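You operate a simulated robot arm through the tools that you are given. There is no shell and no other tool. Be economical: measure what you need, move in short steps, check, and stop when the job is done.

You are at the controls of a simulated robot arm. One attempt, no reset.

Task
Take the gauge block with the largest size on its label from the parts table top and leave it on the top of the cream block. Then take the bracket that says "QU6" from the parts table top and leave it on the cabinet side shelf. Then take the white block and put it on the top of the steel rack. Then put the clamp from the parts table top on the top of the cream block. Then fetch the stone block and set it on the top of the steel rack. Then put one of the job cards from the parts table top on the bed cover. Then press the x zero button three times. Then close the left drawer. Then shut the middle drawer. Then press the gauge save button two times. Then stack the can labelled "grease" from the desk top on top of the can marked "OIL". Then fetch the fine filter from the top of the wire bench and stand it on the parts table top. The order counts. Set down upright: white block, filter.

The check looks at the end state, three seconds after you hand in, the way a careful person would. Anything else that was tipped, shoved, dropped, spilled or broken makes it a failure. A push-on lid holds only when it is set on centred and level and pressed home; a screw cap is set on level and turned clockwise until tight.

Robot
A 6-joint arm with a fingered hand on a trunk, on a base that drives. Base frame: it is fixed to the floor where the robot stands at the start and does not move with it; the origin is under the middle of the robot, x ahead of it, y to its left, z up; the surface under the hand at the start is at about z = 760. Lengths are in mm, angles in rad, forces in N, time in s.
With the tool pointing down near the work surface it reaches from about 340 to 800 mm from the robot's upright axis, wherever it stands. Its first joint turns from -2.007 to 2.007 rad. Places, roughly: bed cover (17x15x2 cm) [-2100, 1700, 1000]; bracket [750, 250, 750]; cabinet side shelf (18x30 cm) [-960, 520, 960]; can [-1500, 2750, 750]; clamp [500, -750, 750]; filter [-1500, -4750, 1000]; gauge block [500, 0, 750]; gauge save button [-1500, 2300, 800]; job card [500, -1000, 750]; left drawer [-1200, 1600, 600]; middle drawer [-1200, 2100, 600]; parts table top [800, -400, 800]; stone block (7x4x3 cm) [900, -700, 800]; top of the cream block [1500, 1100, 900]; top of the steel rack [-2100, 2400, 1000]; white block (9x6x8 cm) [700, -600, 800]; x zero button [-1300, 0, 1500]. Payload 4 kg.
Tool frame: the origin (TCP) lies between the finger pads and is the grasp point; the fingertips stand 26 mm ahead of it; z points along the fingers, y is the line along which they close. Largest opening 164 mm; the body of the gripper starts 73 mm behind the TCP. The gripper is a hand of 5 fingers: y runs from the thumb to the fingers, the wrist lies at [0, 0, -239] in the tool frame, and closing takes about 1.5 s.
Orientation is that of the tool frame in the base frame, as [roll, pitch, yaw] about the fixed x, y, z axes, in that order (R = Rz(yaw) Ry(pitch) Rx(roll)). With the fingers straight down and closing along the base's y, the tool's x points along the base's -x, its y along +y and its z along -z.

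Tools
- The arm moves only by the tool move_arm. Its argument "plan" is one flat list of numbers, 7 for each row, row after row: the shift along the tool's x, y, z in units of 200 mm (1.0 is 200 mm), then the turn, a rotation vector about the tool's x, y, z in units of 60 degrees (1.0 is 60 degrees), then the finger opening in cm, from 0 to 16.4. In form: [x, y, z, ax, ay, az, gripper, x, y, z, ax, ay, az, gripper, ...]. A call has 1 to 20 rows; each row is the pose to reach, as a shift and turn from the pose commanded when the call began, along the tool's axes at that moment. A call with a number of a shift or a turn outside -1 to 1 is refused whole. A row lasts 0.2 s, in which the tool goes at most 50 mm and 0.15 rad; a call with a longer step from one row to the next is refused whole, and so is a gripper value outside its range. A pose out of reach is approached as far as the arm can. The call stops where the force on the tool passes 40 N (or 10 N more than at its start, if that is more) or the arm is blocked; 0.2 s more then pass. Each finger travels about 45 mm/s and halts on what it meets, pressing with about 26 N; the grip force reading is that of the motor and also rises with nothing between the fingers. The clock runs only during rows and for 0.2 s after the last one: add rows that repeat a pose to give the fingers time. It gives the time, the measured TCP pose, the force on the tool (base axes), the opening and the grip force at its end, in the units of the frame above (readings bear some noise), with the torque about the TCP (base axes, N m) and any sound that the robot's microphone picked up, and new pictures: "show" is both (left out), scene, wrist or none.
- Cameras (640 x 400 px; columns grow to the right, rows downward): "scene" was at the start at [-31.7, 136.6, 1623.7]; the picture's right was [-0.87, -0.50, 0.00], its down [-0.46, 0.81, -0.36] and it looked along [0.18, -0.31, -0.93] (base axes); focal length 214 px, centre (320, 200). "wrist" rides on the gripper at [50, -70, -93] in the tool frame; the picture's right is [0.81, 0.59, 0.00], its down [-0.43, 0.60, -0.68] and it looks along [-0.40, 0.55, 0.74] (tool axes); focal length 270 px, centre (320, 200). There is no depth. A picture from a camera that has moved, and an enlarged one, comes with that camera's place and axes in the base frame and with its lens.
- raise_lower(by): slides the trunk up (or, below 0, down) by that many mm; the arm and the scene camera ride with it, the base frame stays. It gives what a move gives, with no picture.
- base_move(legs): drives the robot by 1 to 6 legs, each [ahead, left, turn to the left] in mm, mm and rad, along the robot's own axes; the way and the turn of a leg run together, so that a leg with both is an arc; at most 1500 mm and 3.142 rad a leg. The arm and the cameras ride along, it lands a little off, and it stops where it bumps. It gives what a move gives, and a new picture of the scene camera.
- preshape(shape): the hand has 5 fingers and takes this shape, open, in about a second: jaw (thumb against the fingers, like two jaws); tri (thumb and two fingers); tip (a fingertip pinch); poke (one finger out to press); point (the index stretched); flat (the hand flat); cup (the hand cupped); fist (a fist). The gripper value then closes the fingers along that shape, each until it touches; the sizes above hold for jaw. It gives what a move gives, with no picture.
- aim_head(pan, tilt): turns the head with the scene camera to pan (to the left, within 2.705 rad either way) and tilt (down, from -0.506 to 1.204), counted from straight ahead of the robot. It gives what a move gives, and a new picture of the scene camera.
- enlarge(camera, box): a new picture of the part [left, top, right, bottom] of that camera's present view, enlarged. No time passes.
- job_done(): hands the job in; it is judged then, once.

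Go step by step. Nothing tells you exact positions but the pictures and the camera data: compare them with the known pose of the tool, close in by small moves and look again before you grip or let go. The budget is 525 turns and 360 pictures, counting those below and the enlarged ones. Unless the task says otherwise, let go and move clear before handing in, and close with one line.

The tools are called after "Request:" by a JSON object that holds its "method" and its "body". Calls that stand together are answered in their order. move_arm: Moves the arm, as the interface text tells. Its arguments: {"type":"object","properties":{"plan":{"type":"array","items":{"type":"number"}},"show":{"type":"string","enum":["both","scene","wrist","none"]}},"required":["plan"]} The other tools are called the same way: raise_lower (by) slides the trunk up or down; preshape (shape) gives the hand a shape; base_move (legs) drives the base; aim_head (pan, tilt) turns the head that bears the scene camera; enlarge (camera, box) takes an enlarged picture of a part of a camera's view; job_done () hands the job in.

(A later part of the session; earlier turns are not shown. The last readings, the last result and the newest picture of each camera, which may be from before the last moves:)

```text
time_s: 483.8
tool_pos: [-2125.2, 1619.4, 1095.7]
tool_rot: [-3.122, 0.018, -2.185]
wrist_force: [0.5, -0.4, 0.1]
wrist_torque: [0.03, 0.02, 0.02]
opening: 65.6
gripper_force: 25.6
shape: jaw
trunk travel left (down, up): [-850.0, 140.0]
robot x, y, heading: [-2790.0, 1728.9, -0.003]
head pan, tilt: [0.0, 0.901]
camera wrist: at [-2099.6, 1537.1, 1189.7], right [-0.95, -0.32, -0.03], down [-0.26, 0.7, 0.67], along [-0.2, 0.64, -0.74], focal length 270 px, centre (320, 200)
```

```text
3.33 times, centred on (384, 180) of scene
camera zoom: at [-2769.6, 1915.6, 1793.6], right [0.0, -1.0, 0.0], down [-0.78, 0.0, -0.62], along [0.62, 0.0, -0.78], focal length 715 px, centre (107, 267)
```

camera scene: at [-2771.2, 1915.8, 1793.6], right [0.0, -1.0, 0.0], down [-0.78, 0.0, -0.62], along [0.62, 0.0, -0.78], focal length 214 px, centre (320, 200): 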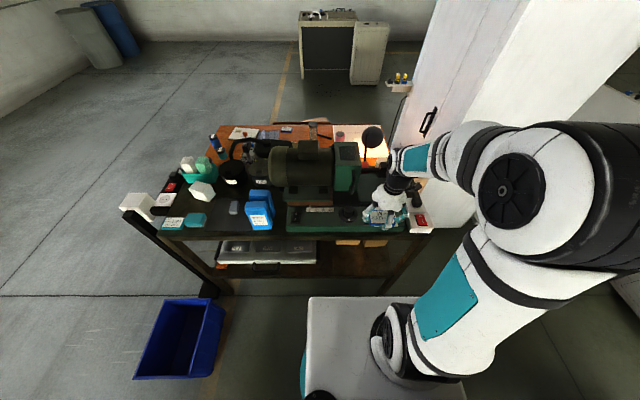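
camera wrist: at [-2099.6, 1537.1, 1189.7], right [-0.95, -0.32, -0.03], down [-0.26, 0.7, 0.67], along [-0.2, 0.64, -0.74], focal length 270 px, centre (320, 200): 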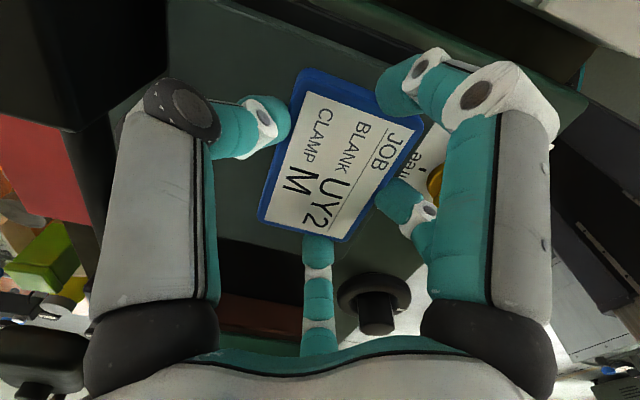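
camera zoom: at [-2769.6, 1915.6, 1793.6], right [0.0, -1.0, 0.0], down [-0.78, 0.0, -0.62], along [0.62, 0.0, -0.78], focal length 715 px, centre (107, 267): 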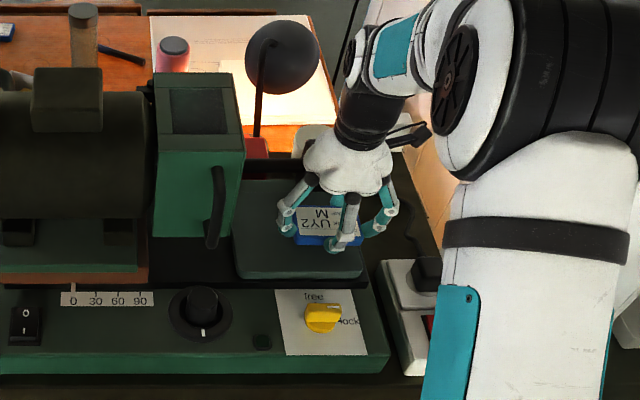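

The black guard behind the cover starts at x≈-2022, leaving the thumb ~15 mm clearance. I shift 11 mm to +y and lower slowly until contact.

Request:
{"method": "move_arm", "body": {"plan": [-0.042, 0.036, 0.03, 0, 0, 0, 4, -0.042, 0.036, 0.055, 0, 0, 0, 4, -0.042, 0.036, 0.08, 0, 0, 0, 4, -0.042, 0.036, 0.105, 0, 0, 0, 4, -0.042, 0.036, 0.13, 0, 0, 0, 4, -0.042, 0.036, 0.155, 0, 0, 0, 4, -0.042, 0.036, 0.18, 0, 0, 0, 4], "show": "wrist"}}

Request:
{"method": "enlarge", "body": {"camera": "scene", "box": [340, 150, 436, 210]}}

```text
time_s: 485.4
tool_pos: [-2120.3, 1630.6, 1071.0]
tool_rot: [-3.107, 0.022, -2.185]
wrist_force: [-4.7, 0.8, 24.0]
wrist_torque: [-0.09, 0.68, -0.02]
opening: 66.2
gripper_force: 26.4
shape: jaw
trunk travel left (down, up): [-850.0, 140.0]
robot x, y, heading: [-2788.7, 1731.1, 0.003]
head pan, tilt: [0.0, 0.901]
stopped in row 7: the force on the tool passed its limit at 44 N (the readings are from after the stop); the commanded pose is now the measured one
camera wrist: at [-2097.3, 1548.0, 1164.5], right [-0.95, -0.32, -0.04], down [-0.26, 0.7, 0.67], along [-0.19, 0.64, -0.74], focal length 270 px, centre (320, 200)
```

wrist: 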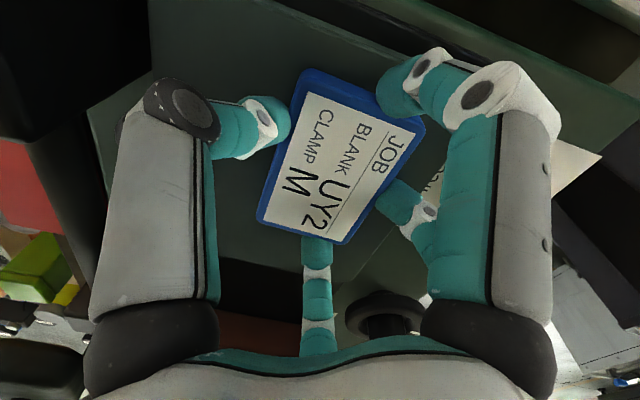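

```text
6.67 times, centred on (388, 180) of scene
camera zoom: at [-2773.9, 1916.1, 1793.7], right [0.0, -1.0, 0.0], down [-0.78, 0.0, -0.62], along [0.62, 0.0, -0.78], focal length 1430 px, centre (-133, 333)
```

zoom: 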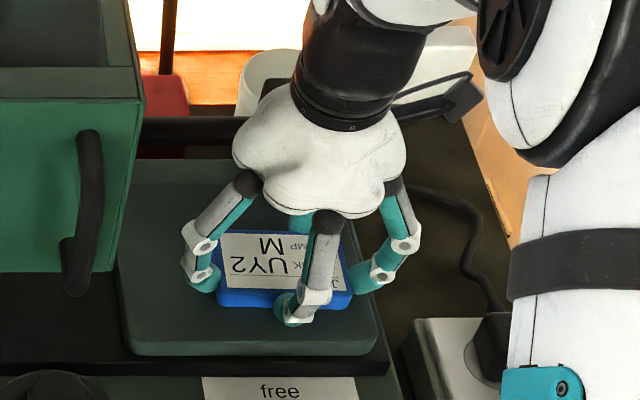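

The card is on the cover (top z≈1044), well within its outline. Ease and open.

Request:
{"method": "move_arm", "body": {"plan": [0, 0, -0.01, 0, 0, 0, 6.8, 0, 0, -0.01, 0, 0, 0, 7.4, 0, 0, -0.01, 0, 0, 0, 8, 0, 0, -0.01, 0, 0, 0, 8.6, 0, 0, -0.01, 0, 0, 0, 9.2, 0, 0, -0.01, 0, 0, 0, 9.2], "show": "wrist"}}

Request:
{"method": "enlarge", "body": {"camera": "scene", "box": [340, 150, 436, 210]}}

```text
time_s: 486.8
tool_pos: [-2121.4, 1630.7, 1069.4]
tool_rot: [-3.114, 0.021, -2.186]
wrist_force: [1.9, 0.3, 9.5]
wrist_torque: [-0.02, 0.24, -0.09]
opening: 88.4
gripper_force: 0.0
shape: jaw
trunk travel left (down, up): [-850.0, 140.0]
robot x, y, heading: [-2788.5, 1731.0, -0.005]
head pan, tilt: [0.0, 0.901]
camera wrist: at [-2097.2, 1548.1, 1162.8], right [-0.95, -0.32, -0.03], down [-0.26, 0.7, 0.67], along [-0.19, 0.64, -0.74], focal length 270 px, centre (320, 200)
```

wrist: 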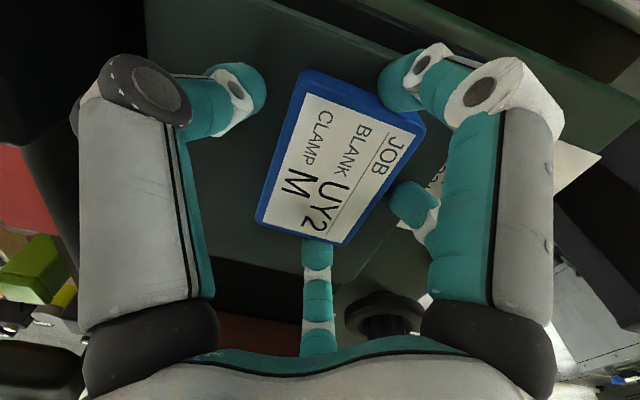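

```text
6.67 times, centred on (388, 180) of scene
camera zoom: at [-2772.0, 1916.0, 1793.5], right [0.0, -1.0, 0.0], down [-0.78, 0.0, -0.62], along [0.62, 0.0, -0.78], focal length 1430 px, centre (-133, 333)
```

zoom: 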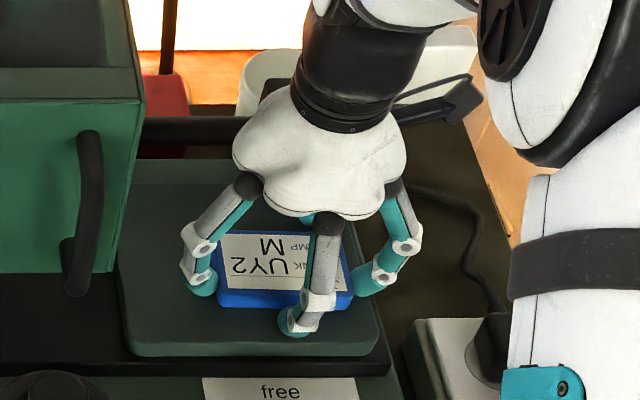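

Open a little more, then rise straight up.

Request:
{"method": "move_arm", "body": {"plan": [0, 0, -0.015, 0, 0, 0, 10, 0, 0, -0.015, 0, 0, 0, 10.5, 0, 0, -0.03, 0, 0, 0, 10.5, 0, 0, -0.1, 0, 0, 0, 10.5, 0, 0, -0.25, 0, 0, 0, 10.5, 0, 0, -0.45, 0, 0, 0, 10.5, 0, 0, -0.65, 0, 0, 0, 10.5, 0.2, 0.1, -0.7, 0, 0, 0, 10.5, 0.35, 0.25, -0.7, 0, 0, 0, 10.5, 0.45, 0.45, -0.7, 0, 0, 0, 10.5], "show": "wrist"}}

Request:
{"method": "enlarge", "body": {"camera": "scene", "box": [340, 150, 436, 210]}}

```text
time_s: 489.0
tool_pos: [-2255.0, 1608.1, 1206.8]
tool_rot: [-3.111, 0.023, -2.185]
wrist_force: [-0.1, -0.4, -0.6]
wrist_torque: [-0.03, -0.04, 0.02]
opening: 100.8
gripper_force: 0.1
shape: jaw
trunk travel left (down, up): [-850.0, 140.0]
robot x, y, heading: [-2787.5, 1732.5, -0.005]
head pan, tilt: [0.0, 0.901]
camera wrist: at [-2230.4, 1526.2, 1298.9], right [-0.95, -0.32, -0.04], down [-0.26, 0.7, 0.67], along [-0.19, 0.64, -0.74], focal length 270 px, centre (320, 200)
```

wrist: 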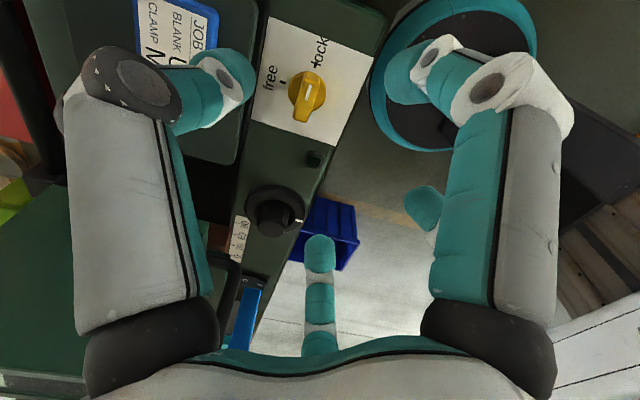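

```text
6.67 times, centred on (388, 180) of scene
camera zoom: at [-2774.0, 1916.0, 1793.6], right [0.0, -1.0, 0.0], down [-0.78, 0.0, -0.62], along [0.62, 0.0, -0.78], focal length 1430 px, centre (-133, 333)
```

zoom: 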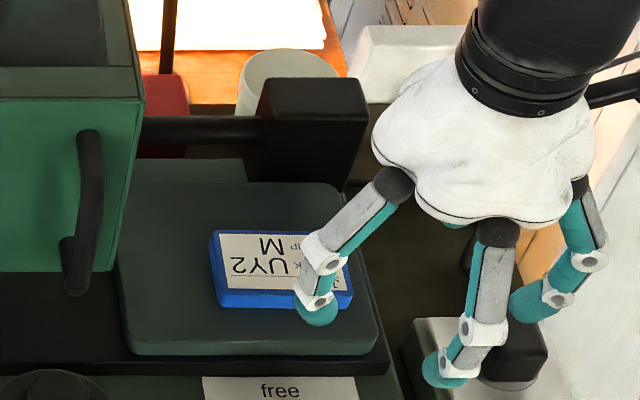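

The job card rests on the bed cover. Now to the x-zero button: I leave via the same route.

Request:
{"method": "base_move", "body": {"legs": [[-560, 0, 0], [0, 900, 0], [0, 850, 0], [1500, 0, 0], [1500, 0, 0], [600, 0, 0]]}}

```text
time_s: 517.6
tool_pos: [797.8, 3444.1, 1203.8]
tool_rot: [-3.113, 0.021, -2.152]
wrist_force: [0.4, -0.6, 0.2]
wrist_torque: [0.0, 0.02, 0.01]
opening: 100.7
gripper_force: 0.1
shape: jaw
trunk travel left (down, up): [-850.0, 140.0]
robot x, y, heading: [259.7, 3553.1, 0.031]
head pan, tilt: [0.0, 0.901]
camera scene: at [269.1, 3733.9, 1793.5], right [0.03, -1.0, 0.0], down [-0.78, -0.02, -0.62], along [0.62, 0.02, -0.78], focal length 214 px, centre (320, 200)
```

scene: 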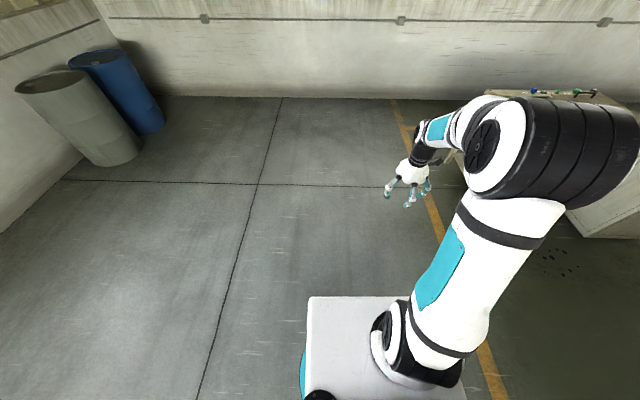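

Request:
{"method": "base_move", "body": {"legs": [[0, 0, -0.031], [0, -1400, 0], [0, -1400, 0], [-260, 0, 0], [0, 0, 1.57], [0, 0, 1.57]]}}

Request:
{"method": "aim_head", "body": {"pan": 0.4, "tilt": 0.2}}

```text
time_s: 540.9
tool_pos: [-479.1, 799.8, 1204.3]
tool_rot: [-3.111, 0.02, 0.984]
wrist_force: [-0.4, 0.6, -0.1]
wrist_torque: [-0.01, 0.0, -0.01]
opening: 100.8
gripper_force: 0.0
shape: jaw
trunk travel left (down, up): [-850.0, 140.0]
robot x, y, heading: [59.6, 685.8, -3.114]
head pan, tilt: [0.0, 0.901]
camera scene: at [49.4, 506.5, 1793.5], right [-0.03, 1.0, 0.0], down [0.78, 0.02, -0.62], along [-0.62, -0.02, -0.78], focal length 214 px, centre (320, 200)
```

scene: 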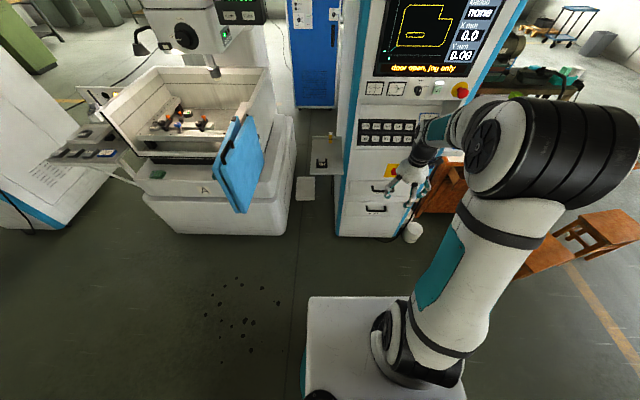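

```text
time_s: 542.0
tool_pos: [-478.4, 800.5, 1204.7]
tool_rot: [-3.113, 0.02, 0.983]
wrist_force: [0.8, -1.4, 0.7]
wrist_torque: [-0.02, -0.01, 0.0]
opening: 100.9
gripper_force: 0.1
shape: jaw
trunk travel left (down, up): [-850.0, 140.0]
robot x, y, heading: [58.8, 691.8, -3.117]
head pan, tilt: [0.4, 0.201]
camera scene: at [39.9, 470.1, 1855.0], right [-0.41, 0.91, 0.0], down [0.18, 0.08, -0.98], along [-0.89, -0.4, -0.2], focal length 214 px, centre (320, 200)
```

scene: 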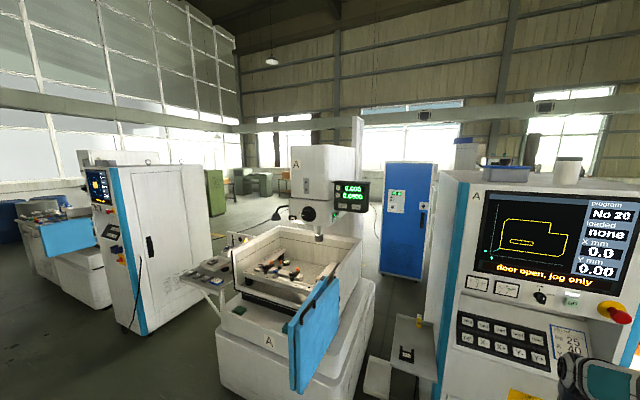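

The DRO on machine A is visible. Zoom.

Request:
{"method": "enlarge", "body": {"camera": "scene", "box": [318, 168, 382, 218]}}

Request:
{"method": "enlarge", "body": {"camera": "scene", "box": [200, 130, 420, 395]}}

```text
8.00 times, centred on (350, 193) of scene
camera zoom: at [39.9, 470.1, 1855.0], right [-0.41, 0.91, 0.0], down [0.18, 0.08, -0.98], along [-0.89, -0.4, -0.2], focal length 1716 px, centre (80, 256)
```

zoom: 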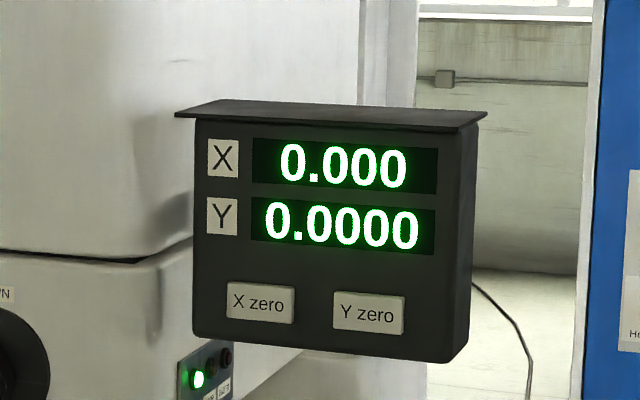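

```text
1.51 times, centred on (310, 262) of scene
camera zoom: at [39.9, 470.1, 1855.0], right [-0.41, 0.91, 0.0], down [0.18, 0.08, -0.98], along [-0.89, -0.4, -0.2], focal length 324 px, centre (335, 106)
```

zoom: 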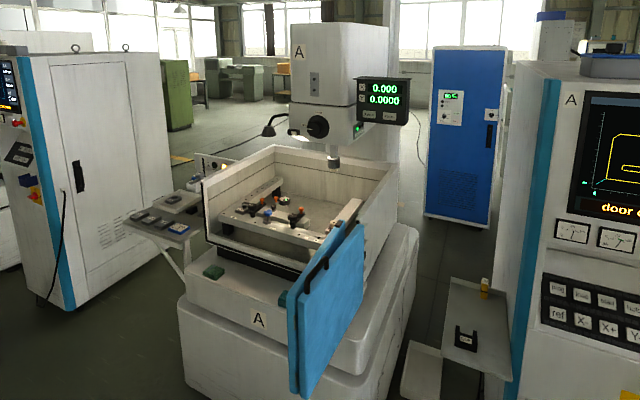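

The X zero button is at about [-1272,40,1532] on a panel facing +x. I raise the trunk, then align the hand and pitch it to point ahead.

Request:
{"method": "raise_lower", "body": {"by": 140}}

Request:
{"method": "move_arm", "body": {"plan": [0.05, 0, 0, 0, 0, 0.13, 8, 0.1, 0, 0, 0, 0, 0.26, 6, 0.1, 0, 0, 0, 0, 0.39, 4, 0.1, 0, 0, 0, 0, 0.52, 2, 0.1, 0, 0, 0, 0, 0.65, 0, 0.1, 0, 0, 0, 0, 0.78, 0, 0.1, 0, 0, 0, 0, 0.91, 0, 0.1, 0, 0, 0, 0, 0.91, 0, 0.1, 0, 0, 0, 0, 0.91, 0], "show": "none"}}

```text
time_s: 543.6
tool_pos: [-478.3, 799.8, 1343.4]
tool_rot: [-3.113, 0.022, 0.984]
wrist_force: [-0.2, 0.2, 0.3]
wrist_torque: [-0.03, -0.01, -0.02]
opening: 100.5
gripper_force: 0.0
shape: jaw
trunk travel left (down, up): [-990.0, 0.0]
robot x, y, heading: [59.4, 693.1, -3.114]
head pan, tilt: [0.4, 0.201]
```

```text
time_s: 545.6
tool_pos: [-467.4, 817.0, 1344.6]
tool_rot: [-3.141, 0.038, 0.03]
wrist_force: [0.0, 0.6, -0.1]
wrist_torque: [0.03, -0.01, -0.02]
opening: 0.0
gripper_force: 25.9
shape: tri
trunk travel left (down, up): [-990.0, 0.0]
robot x, y, heading: [58.8, 693.2, -3.12]
head pan, tilt: [0.4, 0.201]
```

Yaw aligned. Now pitch the tool up (rotation about tool y), extending forward.

Request:
{"method": "move_arm", "body": {"plan": [-0.1, 0, 0, 0, -0.14, 0, 0, -0.2, 0, -0.05, 0, -0.28, 0, 0, -0.3, 0, -0.1, 0, -0.42, 0, 0, -0.4, 0, -0.15, 0, -0.56, 0, 0, -0.5, 0, -0.2, 0, -0.7, 0, 0, -0.6, 0, -0.25, 0, -0.84, 0, 0, -0.7, 0, -0.3, 0, -0.97, 0, 0], "show": "scene"}}

```text
time_s: 547.2
tool_pos: [-591.1, 809.0, 1429.1]
tool_rot: [3.14, 0.848, 0.022]
wrist_force: [0.7, -0.4, 0.3]
wrist_torque: [0.01, 0.02, -0.02]
opening: 0.0
gripper_force: 26.4
shape: tri
out of reach, approached as far as the arm can: row 6, 7
trunk travel left (down, up): [-990.0, 0.0]
robot x, y, heading: [61.5, 692.0, -3.124]
head pan, tilt: [0.4, 0.201]
camera scene: at [39.8, 470.3, 1995.1], right [-0.41, 0.91, 0.0], down [0.18, 0.08, -0.98], along [-0.89, -0.4, -0.2], focal length 214 px, centre (320, 200)
```

scene: 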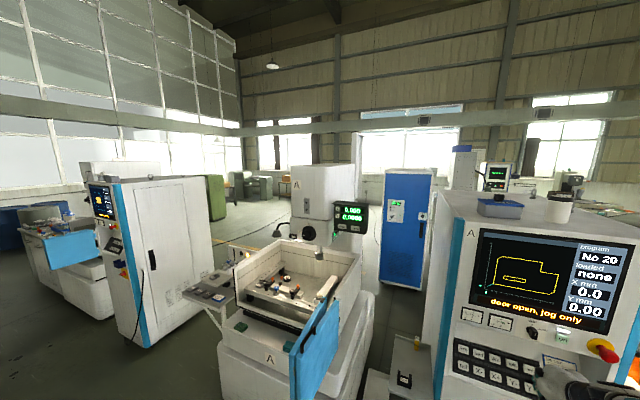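

Pitch is 48°; I extend further forward while pitching the rest.

Request:
{"method": "move_arm", "body": {"plan": [-0.13, 0, 0.15, 0, 0, 0, 0, -0.26, 0, 0.3, 0, 0, 0, 0, -0.39, 0, 0.45, 0, 0, 0, 0, -0.45, 0, 0.55, 0, -0.12, 0, 0, -0.45, 0, 0.55, 0, -0.25, 0, 0, -0.45, 0, 0.55, 0, -0.38, 0, 0, -0.45, 0, 0.55, 0, -0.5, 0, 0, -0.45, 0, 0.55, 0, -0.62, 0, 0], "show": "wrist"}}

```text
time_s: 549.0
tool_pos: [-742.3, 819.4, 1436.5]
tool_rot: [-3.094, 0.968, 0.009]
wrist_force: [0.8, -0.1, -0.5]
wrist_torque: [-0.01, 0.0, 0.0]
opening: 0.0
gripper_force: 26.1
shape: tri
out of reach, approached as far as the arm can: row 4, 5, 6, 7, 8
trunk travel left (down, up): [-990.0, 0.0]
robot x, y, heading: [61.1, 693.1, -3.116]
head pan, tilt: [0.4, 0.201]
camera wrist: at [-634.7, 884.2, 1447.9], right [0.44, -0.58, -0.68], down [0.29, -0.62, 0.72], along [-0.85, -0.52, -0.1], focal length 270 px, centre (320, 200)
```

wrist: 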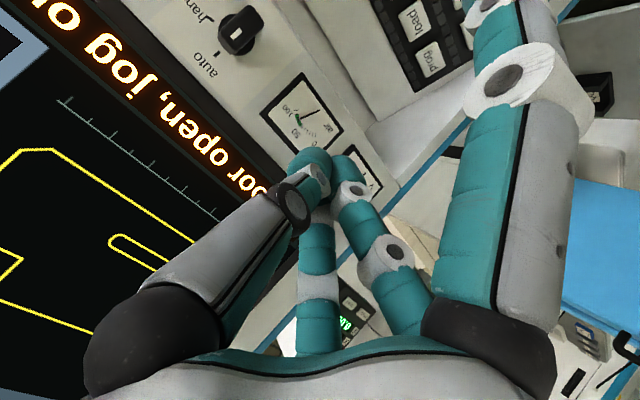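

Pitch stalls at 55°. A lower trunk with the arm reaching upward should allow a level hand. I lower the trunk by 350 and raise the arm instead.

Request:
{"method": "raise_lower", "body": {"by": -350}}

Request:
{"method": "move_arm", "body": {"plan": [-0.2, 0, -0.14, 0, 0, 0, 0, -0.4, 0, -0.28, 0, 0, 0, 0, -0.6, 0, -0.42, 0, 0, 0, 0, -0.8, 0, -0.56, 0, 0, 0, 0, -0.98, 0, -0.68, 0, 0, 0, 0], "show": "none"}}

Request:
{"method": "move_arm", "body": {"plan": [-0.08, 0, -0.05, 0, -0.12, 0, 0, -0.16, 0, -0.1, 0, -0.25, 0, 0, -0.24, 0, -0.15, 0, -0.38, 0, 0, -0.32, 0, -0.2, 0, -0.5, 0, 0, -0.4, 0, -0.25, 0, -0.58, 0, 0], "show": "wrist"}}

```text
time_s: 552.5
tool_pos: [-742.5, 819.8, 1086.4]
tool_rot: [-3.094, 0.969, 0.009]
wrist_force: [0.9, 0.1, 0.9]
wrist_torque: [0.02, -0.02, -0.02]
opening: 0.1
gripper_force: 25.4
shape: tri
trunk travel left (down, up): [-640.0, 350.0]
robot x, y, heading: [53.8, 688.3, -3.117]
head pan, tilt: [0.4, 0.201]
```

```text
time_s: 553.6
tool_pos: [-741.5, 811.9, 1327.9]
tool_rot: [-3.093, 0.968, 0.01]
wrist_force: [0.1, -0.5, -0.4]
wrist_torque: [0.03, -0.02, 0.02]
opening: 0.0
gripper_force: 25.9
shape: tri
trunk travel left (down, up): [-640.0, 350.0]
robot x, y, heading: [62.3, 693.8, -3.115]
head pan, tilt: [0.4, 0.201]
```

```text
time_s: 554.9
tool_pos: [-764.7, 808.3, 1464.0]
tool_rot: [-2.672, 1.522, 0.432]
wrist_force: [0.7, -0.4, 0.0]
wrist_torque: [0.0, -0.03, -0.01]
opening: 0.0
gripper_force: 26.3
shape: tri
out of reach, approached as far as the arm can: row 4, 5
trunk travel left (down, up): [-640.0, 350.0]
robot x, y, heading: [59.0, 691.5, -3.118]
head pan, tilt: [0.4, 0.201]
camera wrist: at [-666.0, 874.9, 1417.2], right [0.01, -0.57, -0.82], down [0.63, -0.63, 0.45], along [-0.77, -0.53, 0.35], focal length 270 px, centre (320, 200)
```

wrist: 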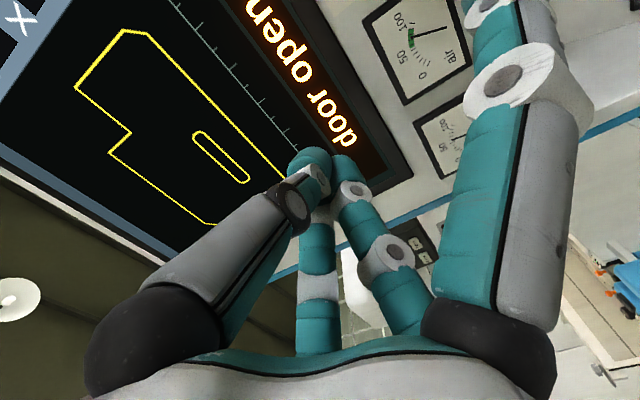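

The hand is now level (87°). I take the poke shape and look at it.

Request:
{"method": "preshape", "body": {"shape": "poke"}}

Request:
{"method": "enlarge", "body": {"camera": "wrist", "box": [0, 0, 640, 400]}}

```text
time_s: 555.8
tool_pos: [-763.0, 808.7, 1464.8]
tool_rot: [-2.672, 1.519, 0.433]
wrist_force: [-0.1, -0.2, -0.2]
wrist_torque: [0.0, 0.02, -0.05]
opening: 0.0
gripper_force: 0.0
shape: poke
trunk travel left (down, up): [-640.0, 350.0]
robot x, y, heading: [56.7, 691.7, -3.118]
head pan, tilt: [0.4, 0.201]
```

```text
1.00 times, centred on (320, 200) of wrist (not enlarged: the box is as wide or as high as the picture)
camera zoom: at [-665.3, 874.9, 1417.4], right [0.01, -0.57, -0.82], down [0.63, -0.63, 0.45], along [-0.77, -0.53, 0.35], focal length 270 px, centre (320, 200)
```

zoom: 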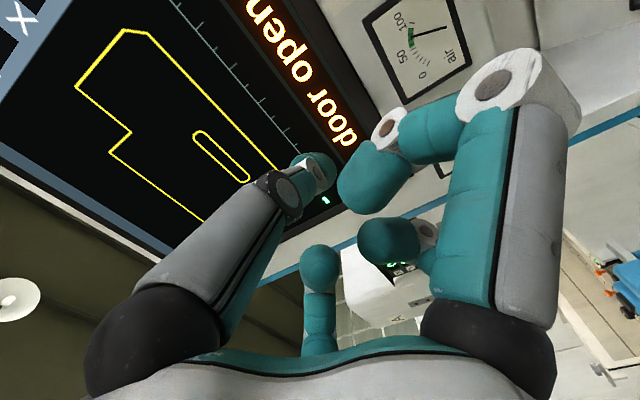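

Request:
{"method": "move_arm", "body": {"plan": [0, 0, 0, 0, 0, 0, 0, 0, 0, 0, 0, 0, 0, 0, 0, 0, 0, 0, 0, 0, 0, 0, 0, 0, 0, 0, 0, 0, 0, 0, 0, 0, 0, 0, 0], "show": "wrist"}}

```text
time_s: 557.0
tool_pos: [-762.8, 808.6, 1463.6]
tool_rot: [-2.658, 1.522, 0.446]
wrist_force: [-0.3, -0.6, -1.1]
wrist_torque: [0.01, 0.03, -0.01]
opening: 0.0
gripper_force: 6.8
shape: jaw
trunk travel left (down, up): [-640.0, 350.0]
robot x, y, heading: [57.4, 692.3, -3.118]
head pan, tilt: [0.4, 0.201]
camera wrist: at [-665.6, 874.9, 1418.0], right [0.01, -0.57, -0.82], down [0.64, -0.63, 0.45], along [-0.77, -0.53, 0.35], focal length 270 px, centre (320, 200)
```

wrist: 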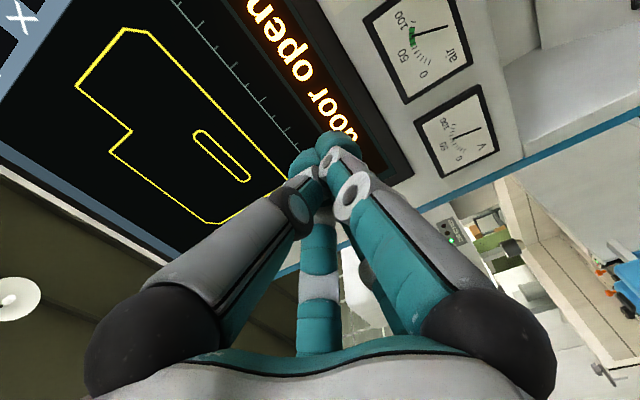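

A compact closed bunch – good for pressing. Trunk up 70, then slide to y≈-60 and approach.

Request:
{"method": "raise_lower", "body": {"by": 65}}

Request:
{"method": "base_move", "body": {"legs": [[0, 0, -0.025], [0, 760, 0], [230, 0, 0]]}}

Request:
{"method": "aim_head", "body": {"pan": 0.05, "tilt": 0.2}}

```text
time_s: 558.0
tool_pos: [-762.8, 808.6, 1529.8]
tool_rot: [-2.659, 1.522, 0.443]
wrist_force: [0.1, -0.1, 0.2]
wrist_torque: [0.03, 0.0, 0.02]
opening: 0.1
gripper_force: 26.2
shape: jaw
trunk travel left (down, up): [-705.0, 285.0]
robot x, y, heading: [61.2, 691.1, -3.118]
head pan, tilt: [0.4, 0.201]
```

```text
time_s: 563.9
tool_pos: [-996.1, 60.9, 1529.0]
tool_rot: [-2.669, 1.521, 0.41]
wrist_force: [-0.3, 0.0, -0.8]
wrist_torque: [-0.04, 0.05, -0.03]
opening: 0.0
gripper_force: 25.7
shape: jaw
trunk travel left (down, up): [-705.0, 285.0]
robot x, y, heading: [-175.3, -73.7, -3.138]
head pan, tilt: [0.4, 0.201]
camera scene: at [-201.2, -298.1, 1710.1], right [-0.39, 0.92, 0.0], down [0.18, 0.08, -0.98], along [-0.9, -0.38, -0.2], focal length 214 px, centre (320, 200)
```

scene: 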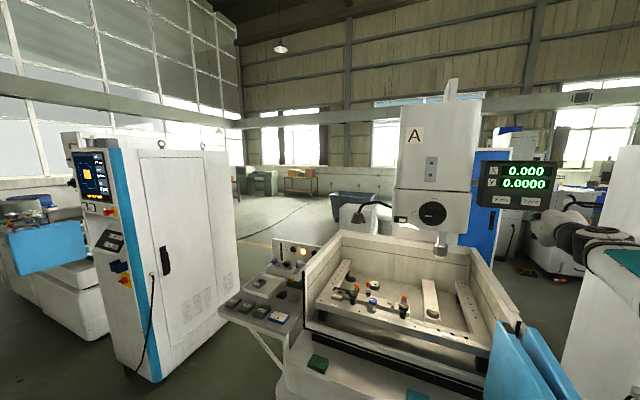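

```text
time_s: 564.7
tool_pos: [-995.5, 60.1, 1528.3]
tool_rot: [-2.662, 1.521, 0.417]
wrist_force: [-0.1, -0.7, 0.5]
wrist_torque: [-0.02, 0.0, 0.02]
opening: 0.0
gripper_force: 26.2
shape: jaw
trunk travel left (down, up): [-705.0, 285.0]
robot x, y, heading: [-174.7, -73.9, -3.144]
head pan, tilt: [0.051, 0.201]
camera scene: at [-207.2, -266.6, 1710.1], right [-0.05, 1.0, 0.0], down [0.2, 0.01, -0.98], along [-0.98, -0.05, -0.2], focal length 214 px, centre (320, 200)
```

scene: 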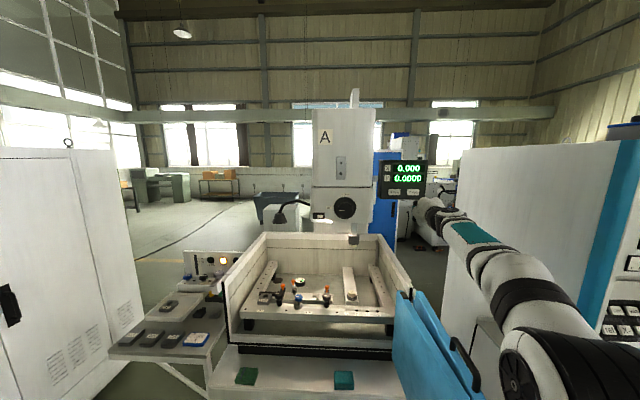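

Request:
{"method": "enlarge", "body": {"camera": "scene", "box": [372, 150, 468, 210]}}

Request:
{"method": "enlarge", "body": {"camera": "wrist", "box": [0, 0, 640, 400]}}

```text
6.67 times, centred on (420, 180) of scene
camera zoom: at [-207.2, -266.6, 1710.1], right [-0.05, 1.0, 0.0], down [0.2, 0.01, -0.98], along [-0.98, -0.05, -0.2], focal length 1430 px, centre (-347, 333)
```

zoom: 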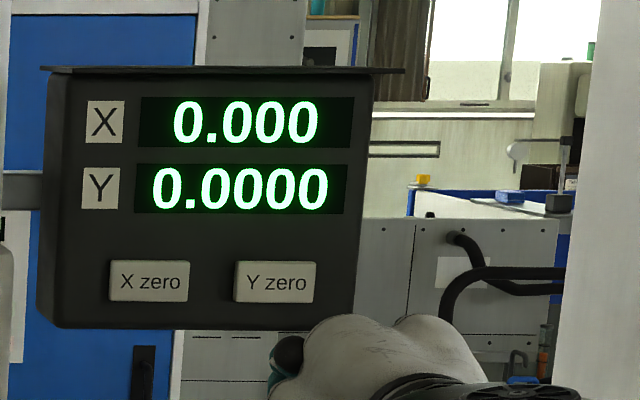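

```text
1.00 times, centred on (320, 200) of wrist (not enlarged: the box is as wide or as high as the picture)
camera zoom: at [-895.1, 124.4, 1482.7], right [0.0, -0.57, -0.82], down [0.62, -0.65, 0.45], along [-0.79, -0.51, 0.35], focal length 270 px, centre (320, 200)
```

zoom: 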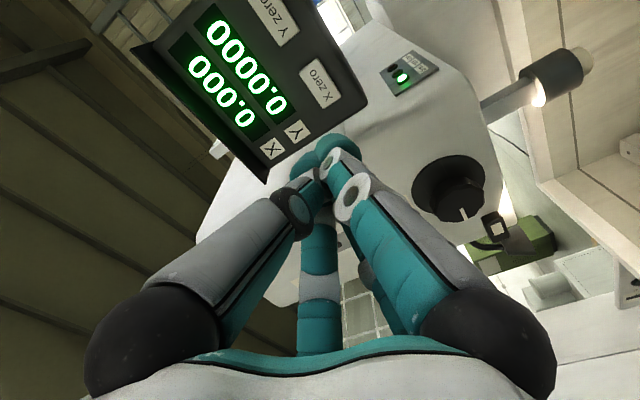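

Triangulated: button face at ≈[-1262,45.6,1537]. I drive ahead 170 mm and then fine-position with the arm.

Request:
{"method": "base_move", "body": {"legs": [[165, 0, 0.0]]}}

Request:
{"method": "move_arm", "body": {"plan": [0, 0, 0, 0, 0, 0, 0], "show": "wrist"}}

```text
time_s: 566.1
tool_pos: [-1159.3, 60.1, 1527.7]
tool_rot: [-2.673, 1.521, 0.405]
wrist_force: [0.4, 0.1, 0.8]
wrist_torque: [0.01, 0.02, 0.03]
opening: 0.1
gripper_force: 25.8
shape: jaw
trunk travel left (down, up): [-705.0, 285.0]
robot x, y, heading: [-338.0, -76.1, -3.141]
head pan, tilt: [0.051, 0.201]
camera scene: at [-370.7, -266.6, 1710.1], right [-0.05, 1.0, 0.0], down [0.2, 0.01, -0.98], along [-0.98, -0.05, -0.2], focal length 214 px, centre (320, 200)
```

scene: 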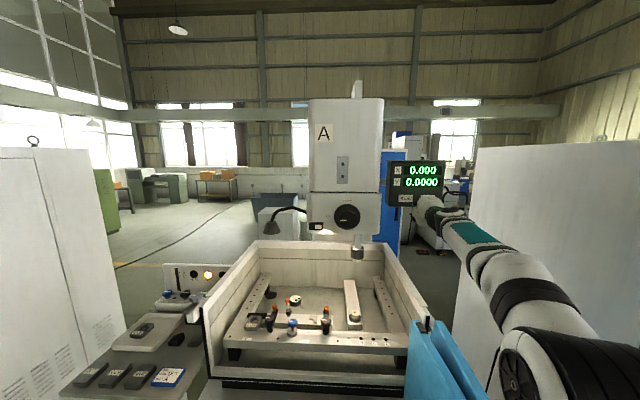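

```text
time_s: 566.5
tool_pos: [-1156.9, 61.2, 1528.6]
tool_rot: [-2.667, 1.523, 0.412]
wrist_force: [-0.7, 0.4, 0.6]
wrist_torque: [-0.01, 0.01, 0.0]
opening: 0.0
gripper_force: 25.9
shape: jaw
trunk travel left (down, up): [-705.0, 285.0]
robot x, y, heading: [-336.7, -73.9, -3.139]
head pan, tilt: [0.051, 0.201]
camera wrist: at [-1057.6, 124.2, 1482.4], right [0.0, -0.57, -0.82], down [0.62, -0.65, 0.45], along [-0.79, -0.51, 0.35], focal length 270 px, centre (320, 200)
```

wrist: 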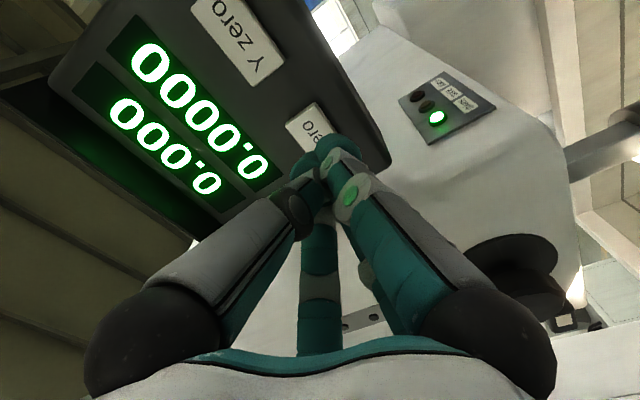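

Align in front of the button (tip about 20 mm away).

Request:
{"method": "move_arm", "body": {"plan": [-0.03, 0.05, 0.08, 0, 0, 0, 0, -0.061, 0.102, 0.2, 0, 0, 0, 0, -0.061, 0.102, 0.28, 0, 0, 0, 0], "show": "both"}}

Request:
{"method": "enlarge", "body": {"camera": "scene", "box": [372, 150, 468, 210]}}

```text
time_s: 567.3
tool_pos: [-1215.8, 42.5, 1537.5]
tool_rot: [-2.684, 1.522, 0.397]
wrist_force: [-0.3, 1.1, 0.0]
wrist_torque: [-0.02, -0.01, 0.0]
opening: 0.0
gripper_force: 26.3
shape: jaw
trunk travel left (down, up): [-705.0, 285.0]
robot x, y, heading: [-338.7, -72.1, -3.137]
head pan, tilt: [0.051, 0.201]
camera scene: at [-369.8, -266.4, 1710.1], right [-0.05, 1.0, 0.0], down [0.2, 0.01, -0.98], along [-0.98, -0.05, -0.2], focal length 214 px, centre (320, 200)
camera wrist: at [-1115.2, 106.7, 1492.4], right [0.0, -0.57, -0.82], down [0.62, -0.64, 0.45], along [-0.79, -0.51, 0.35], focal length 270 px, centre (320, 200)
```

scene: 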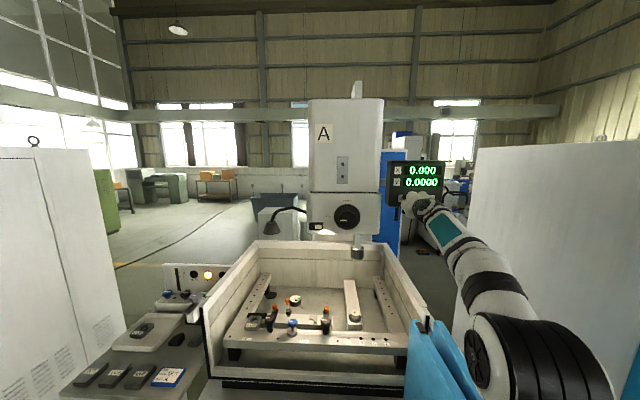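
wrist: 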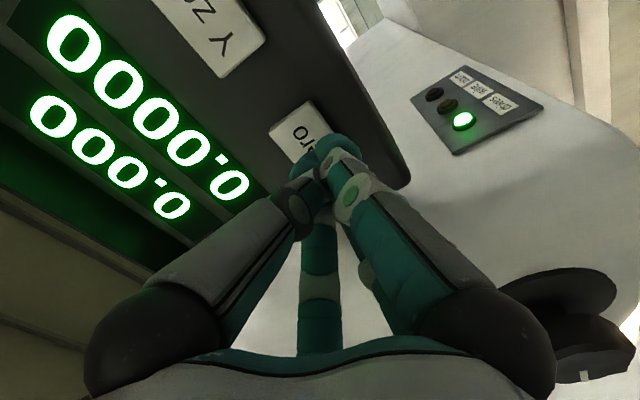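

```text
6.67 times, centred on (420, 180) of scene
camera zoom: at [-369.8, -266.4, 1710.1], right [-0.05, 1.0, 0.0], down [0.2, 0.01, -0.98], along [-0.98, -0.05, -0.2], focal length 1430 px, centre (-347, 333)
```

zoom: 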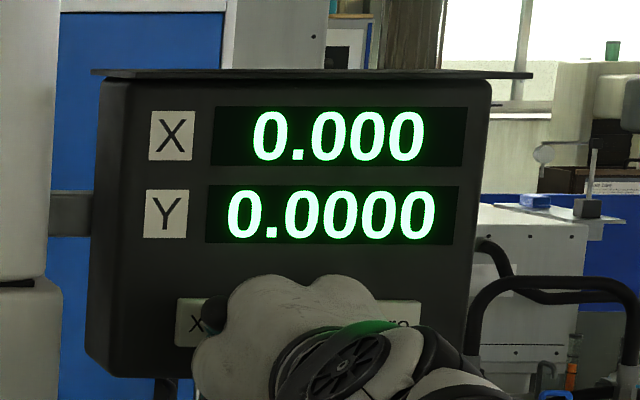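

Axis hits the button centre. First press: advance slowly and watch force/sound.

Request:
{"method": "move_arm", "body": {"plan": [0, 0, 0.05, 0, 0, 0, 0, 0, 0, 0.08, 0, 0, 0, 0, 0, 0, 0.095, 0, 0, 0, 0, 0, 0, 0.11, 0, 0, 0, 0], "show": "none"}}

```text
time_s: 568.3
tool_pos: [-1229.5, 44.2, 1538.9]
tool_rot: [-2.645, 1.523, 0.436]
wrist_force: [29.6, -1.9, -9.0]
wrist_torque: [0.01, 0.03, 0.04]
opening: 0.0
gripper_force: 25.9
shape: jaw
trunk travel left (down, up): [-705.0, 285.0]
robot x, y, heading: [-332.3, -76.8, -3.146]
head pan, tilt: [0.051, 0.201]
heard: click
```

A click: one press registered. Retreat fully, then press again twice, each with a full release.

Request:
{"method": "move_arm", "body": {"plan": [0, 0, -0.05, 0, 0, 0, 0, 0, 0, -0.09, 0, 0, 0, 0, 0, 0, -0.09, 0, 0, 0, 0], "show": "wrist"}}

Request:
{"method": "enlarge", "body": {"camera": "scene", "box": [372, 150, 468, 210]}}

```text
time_s: 569.1
tool_pos: [-1218.2, 43.9, 1537.4]
tool_rot: [-2.667, 1.523, 0.412]
wrist_force: [-0.1, 0.2, 0.4]
wrist_torque: [0.0, 0.01, 0.0]
opening: 0.2
gripper_force: 25.8
shape: jaw
trunk travel left (down, up): [-705.0, 285.0]
robot x, y, heading: [-335.2, -76.3, -3.14]
head pan, tilt: [0.051, 0.201]
camera wrist: at [-1118.7, 107.2, 1491.8], right [0.0, -0.57, -0.82], down [0.62, -0.65, 0.45], along [-0.79, -0.51, 0.35], focal length 270 px, centre (320, 200)
```

wrist: 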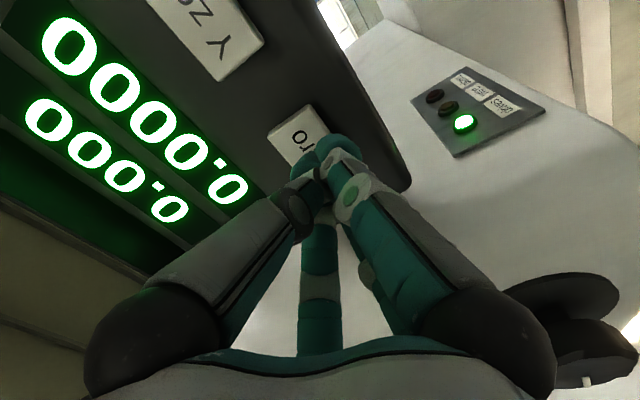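

```text
6.67 times, centred on (420, 180) of scene
camera zoom: at [-369.7, -266.6, 1710.1], right [-0.05, 1.0, 0.0], down [0.2, 0.01, -0.98], along [-0.98, -0.05, -0.2], focal length 1430 px, centre (-347, 333)
```

zoom: 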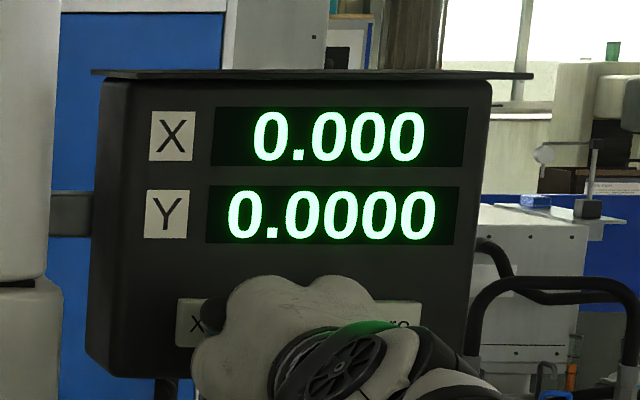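

Request:
{"method": "move_arm", "body": {"plan": [0, 0, 0.04, 0, 0, 0, 0, 0, 0, 0.065, 0, 0, 0, 0, 0, 0, 0.08, 0, 0, 0, 0, 0, 0, 0.092, 0, 0, 0, 0], "show": "none"}}

Request:
{"method": "move_arm", "body": {"plan": [0, 0, -0.05, 0, 0, 0, 0, 0, 0, -0.092, 0, 0, 0, 0, 0, 0, -0.092, 0, 0, 0, 0], "show": "none"}}

```text
time_s: 570.1
tool_pos: [-1230.8, 43.9, 1539.6]
tool_rot: [-2.657, 1.523, 0.422]
wrist_force: [31.4, -1.6, -12.0]
wrist_torque: [0.05, -0.04, 0.05]
opening: 0.1
gripper_force: 25.7
shape: jaw
trunk travel left (down, up): [-705.0, 285.0]
robot x, y, heading: [-337.0, -78.5, -3.14]
head pan, tilt: [0.051, 0.201]
heard: click
```

```text
time_s: 570.9
tool_pos: [-1218.8, 42.5, 1537.4]
tool_rot: [-2.665, 1.521, 0.416]
wrist_force: [-1.2, -0.4, 0.0]
wrist_torque: [0.02, -0.02, 0.02]
opening: 0.0
gripper_force: 25.9
shape: jaw
trunk travel left (down, up): [-705.0, 285.0]
robot x, y, heading: [-337.4, -71.8, -3.138]
head pan, tilt: [0.051, 0.201]
```

Second click. Third press.

Request:
{"method": "move_arm", "body": {"plan": [0, 0, 0.04, 0, 0, 0, 0, 0, 0, 0.065, 0, 0, 0, 0, 0, 0, 0.08, 0, 0, 0, 0, 0, 0, 0.092, 0, 0, 0, 0], "show": "none"}}

Request:
{"method": "move_arm", "body": {"plan": [0, 0, -0.05, 0, 0, 0, 0, 0, 0, -0.15, 0, 0, 0, 0, 0, 0, -0.35, 0, 0, 0, 0], "show": "none"}}

```text
time_s: 571.9
tool_pos: [-1231.0, 45.7, 1539.9]
tool_rot: [-2.622, 1.525, 0.455]
wrist_force: [31.6, -0.8, -9.4]
wrist_torque: [-0.02, 0.06, 0.0]
opening: 0.0
gripper_force: 26.0
shape: jaw
trunk travel left (down, up): [-705.0, 285.0]
robot x, y, heading: [-336.2, -77.1, -3.139]
head pan, tilt: [0.051, 0.201]
heard: click
```

```text
time_s: 572.7
tool_pos: [-1166.0, 40.8, 1543.1]
tool_rot: [-2.641, 1.524, 0.437]
wrist_force: [0.3, -0.3, -0.2]
wrist_torque: [-0.01, -0.02, -0.04]
opening: 0.0
gripper_force: 26.5
shape: jaw
trunk travel left (down, up): [-705.0, 285.0]
robot x, y, heading: [-333.1, -73.1, -3.143]
head pan, tilt: [0.051, 0.201]
```

Three clicks done. Now back off and go look at the desk's drawers.

Request:
{"method": "base_move", "body": {"legs": [[-450, 0, 0], [0, -850, 0], [0, -850, 0]]}}

Request:
{"method": "aim_head", "body": {"pan": -0.2, "tilt": 0.5}}

Request:
{"method": "enlarge", "body": {"camera": "scene", "box": [200, 60, 520, 260]}}

```text
time_s: 583.7
tool_pos: [-723.7, 1752.2, 1539.4]
tool_rot: [-2.672, 1.522, 0.411]
wrist_force: [0.4, 0.2, 0.2]
wrist_torque: [-0.03, -0.02, -0.01]
opening: 0.2
gripper_force: 26.1
shape: jaw
trunk travel left (down, up): [-705.0, 285.0]
robot x, y, heading: [106.0, 1637.5, -3.135]
head pan, tilt: [0.051, 0.201]
camera scene: at [75.4, 1449.3, 1710.2], right [-0.06, 1.0, 0.0], down [0.2, 0.01, -0.98], along [-0.98, -0.06, -0.2], focal length 214 px, centre (320, 200)
```

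scene: 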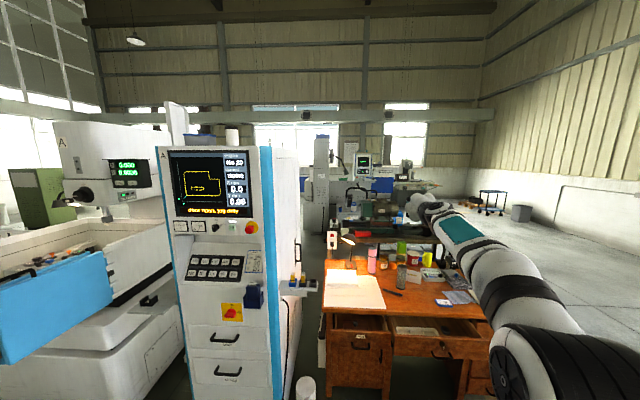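

```text
time_s: 584.5
tool_pos: [-723.7, 1751.8, 1541.8]
tool_rot: [-2.667, 1.522, 0.419]
wrist_force: [0.0, 0.4, 0.4]
wrist_torque: [-0.02, -0.02, -0.01]
opening: 0.0
gripper_force: 26.6
shape: jaw
trunk travel left (down, up): [-705.0, 285.0]
robot x, y, heading: [106.7, 1641.2, -3.137]
head pan, tilt: [-0.201, 0.499]
camera scene: at [79.1, 1471.6, 1682.5], right [0.19, 0.98, 0.0], down [0.47, -0.09, -0.88], along [-0.86, 0.17, -0.48], focal length 214 px, centre (320, 200)
```

scene: 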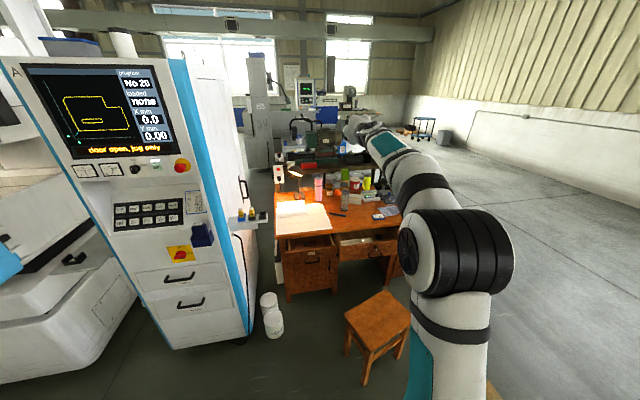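

```text
2.00 times, centred on (360, 160) of scene
camera zoom: at [79.1, 1471.6, 1682.5], right [0.19, 0.98, 0.0], down [0.47, -0.09, -0.88], along [-0.86, 0.17, -0.48], focal length 429 px, centre (240, 280)
```

zoom: 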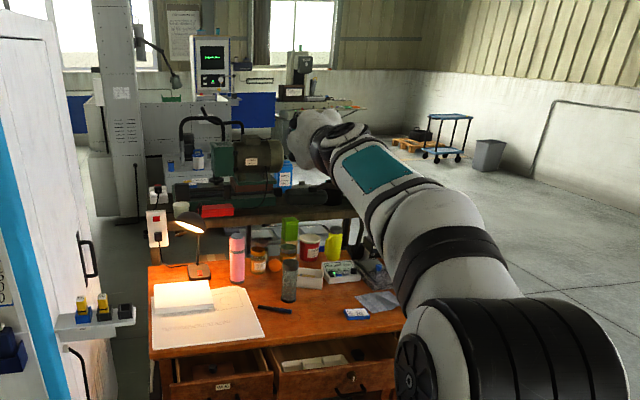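

The left drawer front is near [-1036,1640], the middle one near [-963,2013]; a stool stands at ~[-558,1933]. I lower the trunk fully to work at drawer height.

Request:
{"method": "raise_lower", "body": {"by": -690}}

Request:
{"method": "aim_head", "body": {"pan": -0.15, "tilt": 0.25}}

Request:
{"method": "enlarge", "body": {"camera": "scene", "box": [240, 130, 440, 255]}}

```text
refused: -690 is not a number from -400 to 400
```

```text
time_s: 585.3
tool_pos: [-723.3, 1752.3, 1541.0]
tool_rot: [-2.668, 1.524, 0.418]
wrist_force: [0.4, 0.1, 0.1]
wrist_torque: [-0.01, 0.02, 0.01]
opening: 0.1
gripper_force: 25.7
shape: jaw
trunk travel left (down, up): [-705.0, 285.0]
robot x, y, heading: [106.0, 1638.4, -3.133]
head pan, tilt: [-0.15, 0.25]
camera scene: at [76.0, 1467.5, 1705.5], right [0.14, 0.99, 0.0], down [0.25, -0.04, -0.97], along [-0.96, 0.14, -0.25], focal length 214 px, centre (320, 200)
```

scene: 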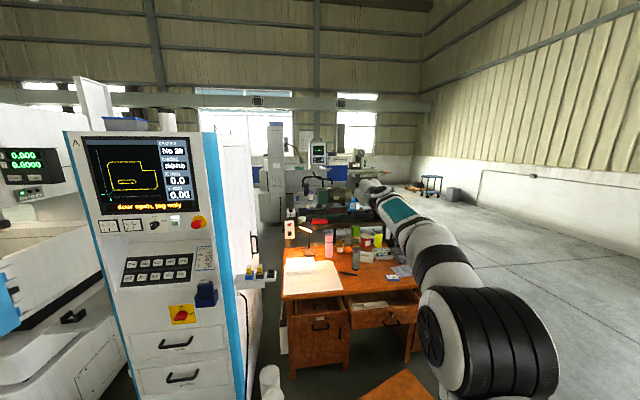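

```text
3.20 times, centred on (340, 192) of scene
camera zoom: at [76.0, 1467.5, 1705.5], right [0.14, 0.99, 0.0], down [0.25, -0.04, -0.97], along [-0.96, 0.14, -0.25], focal length 686 px, centre (256, 224)
```

zoom: 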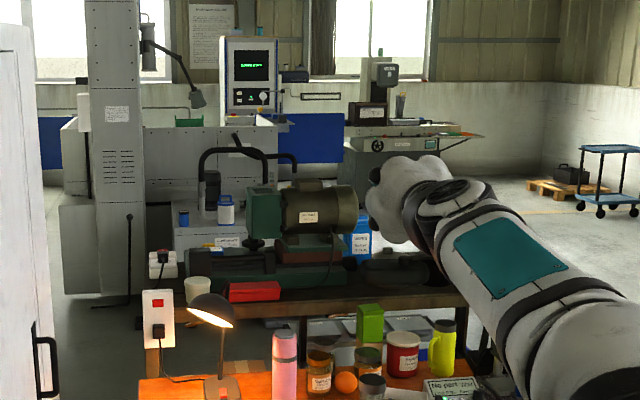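

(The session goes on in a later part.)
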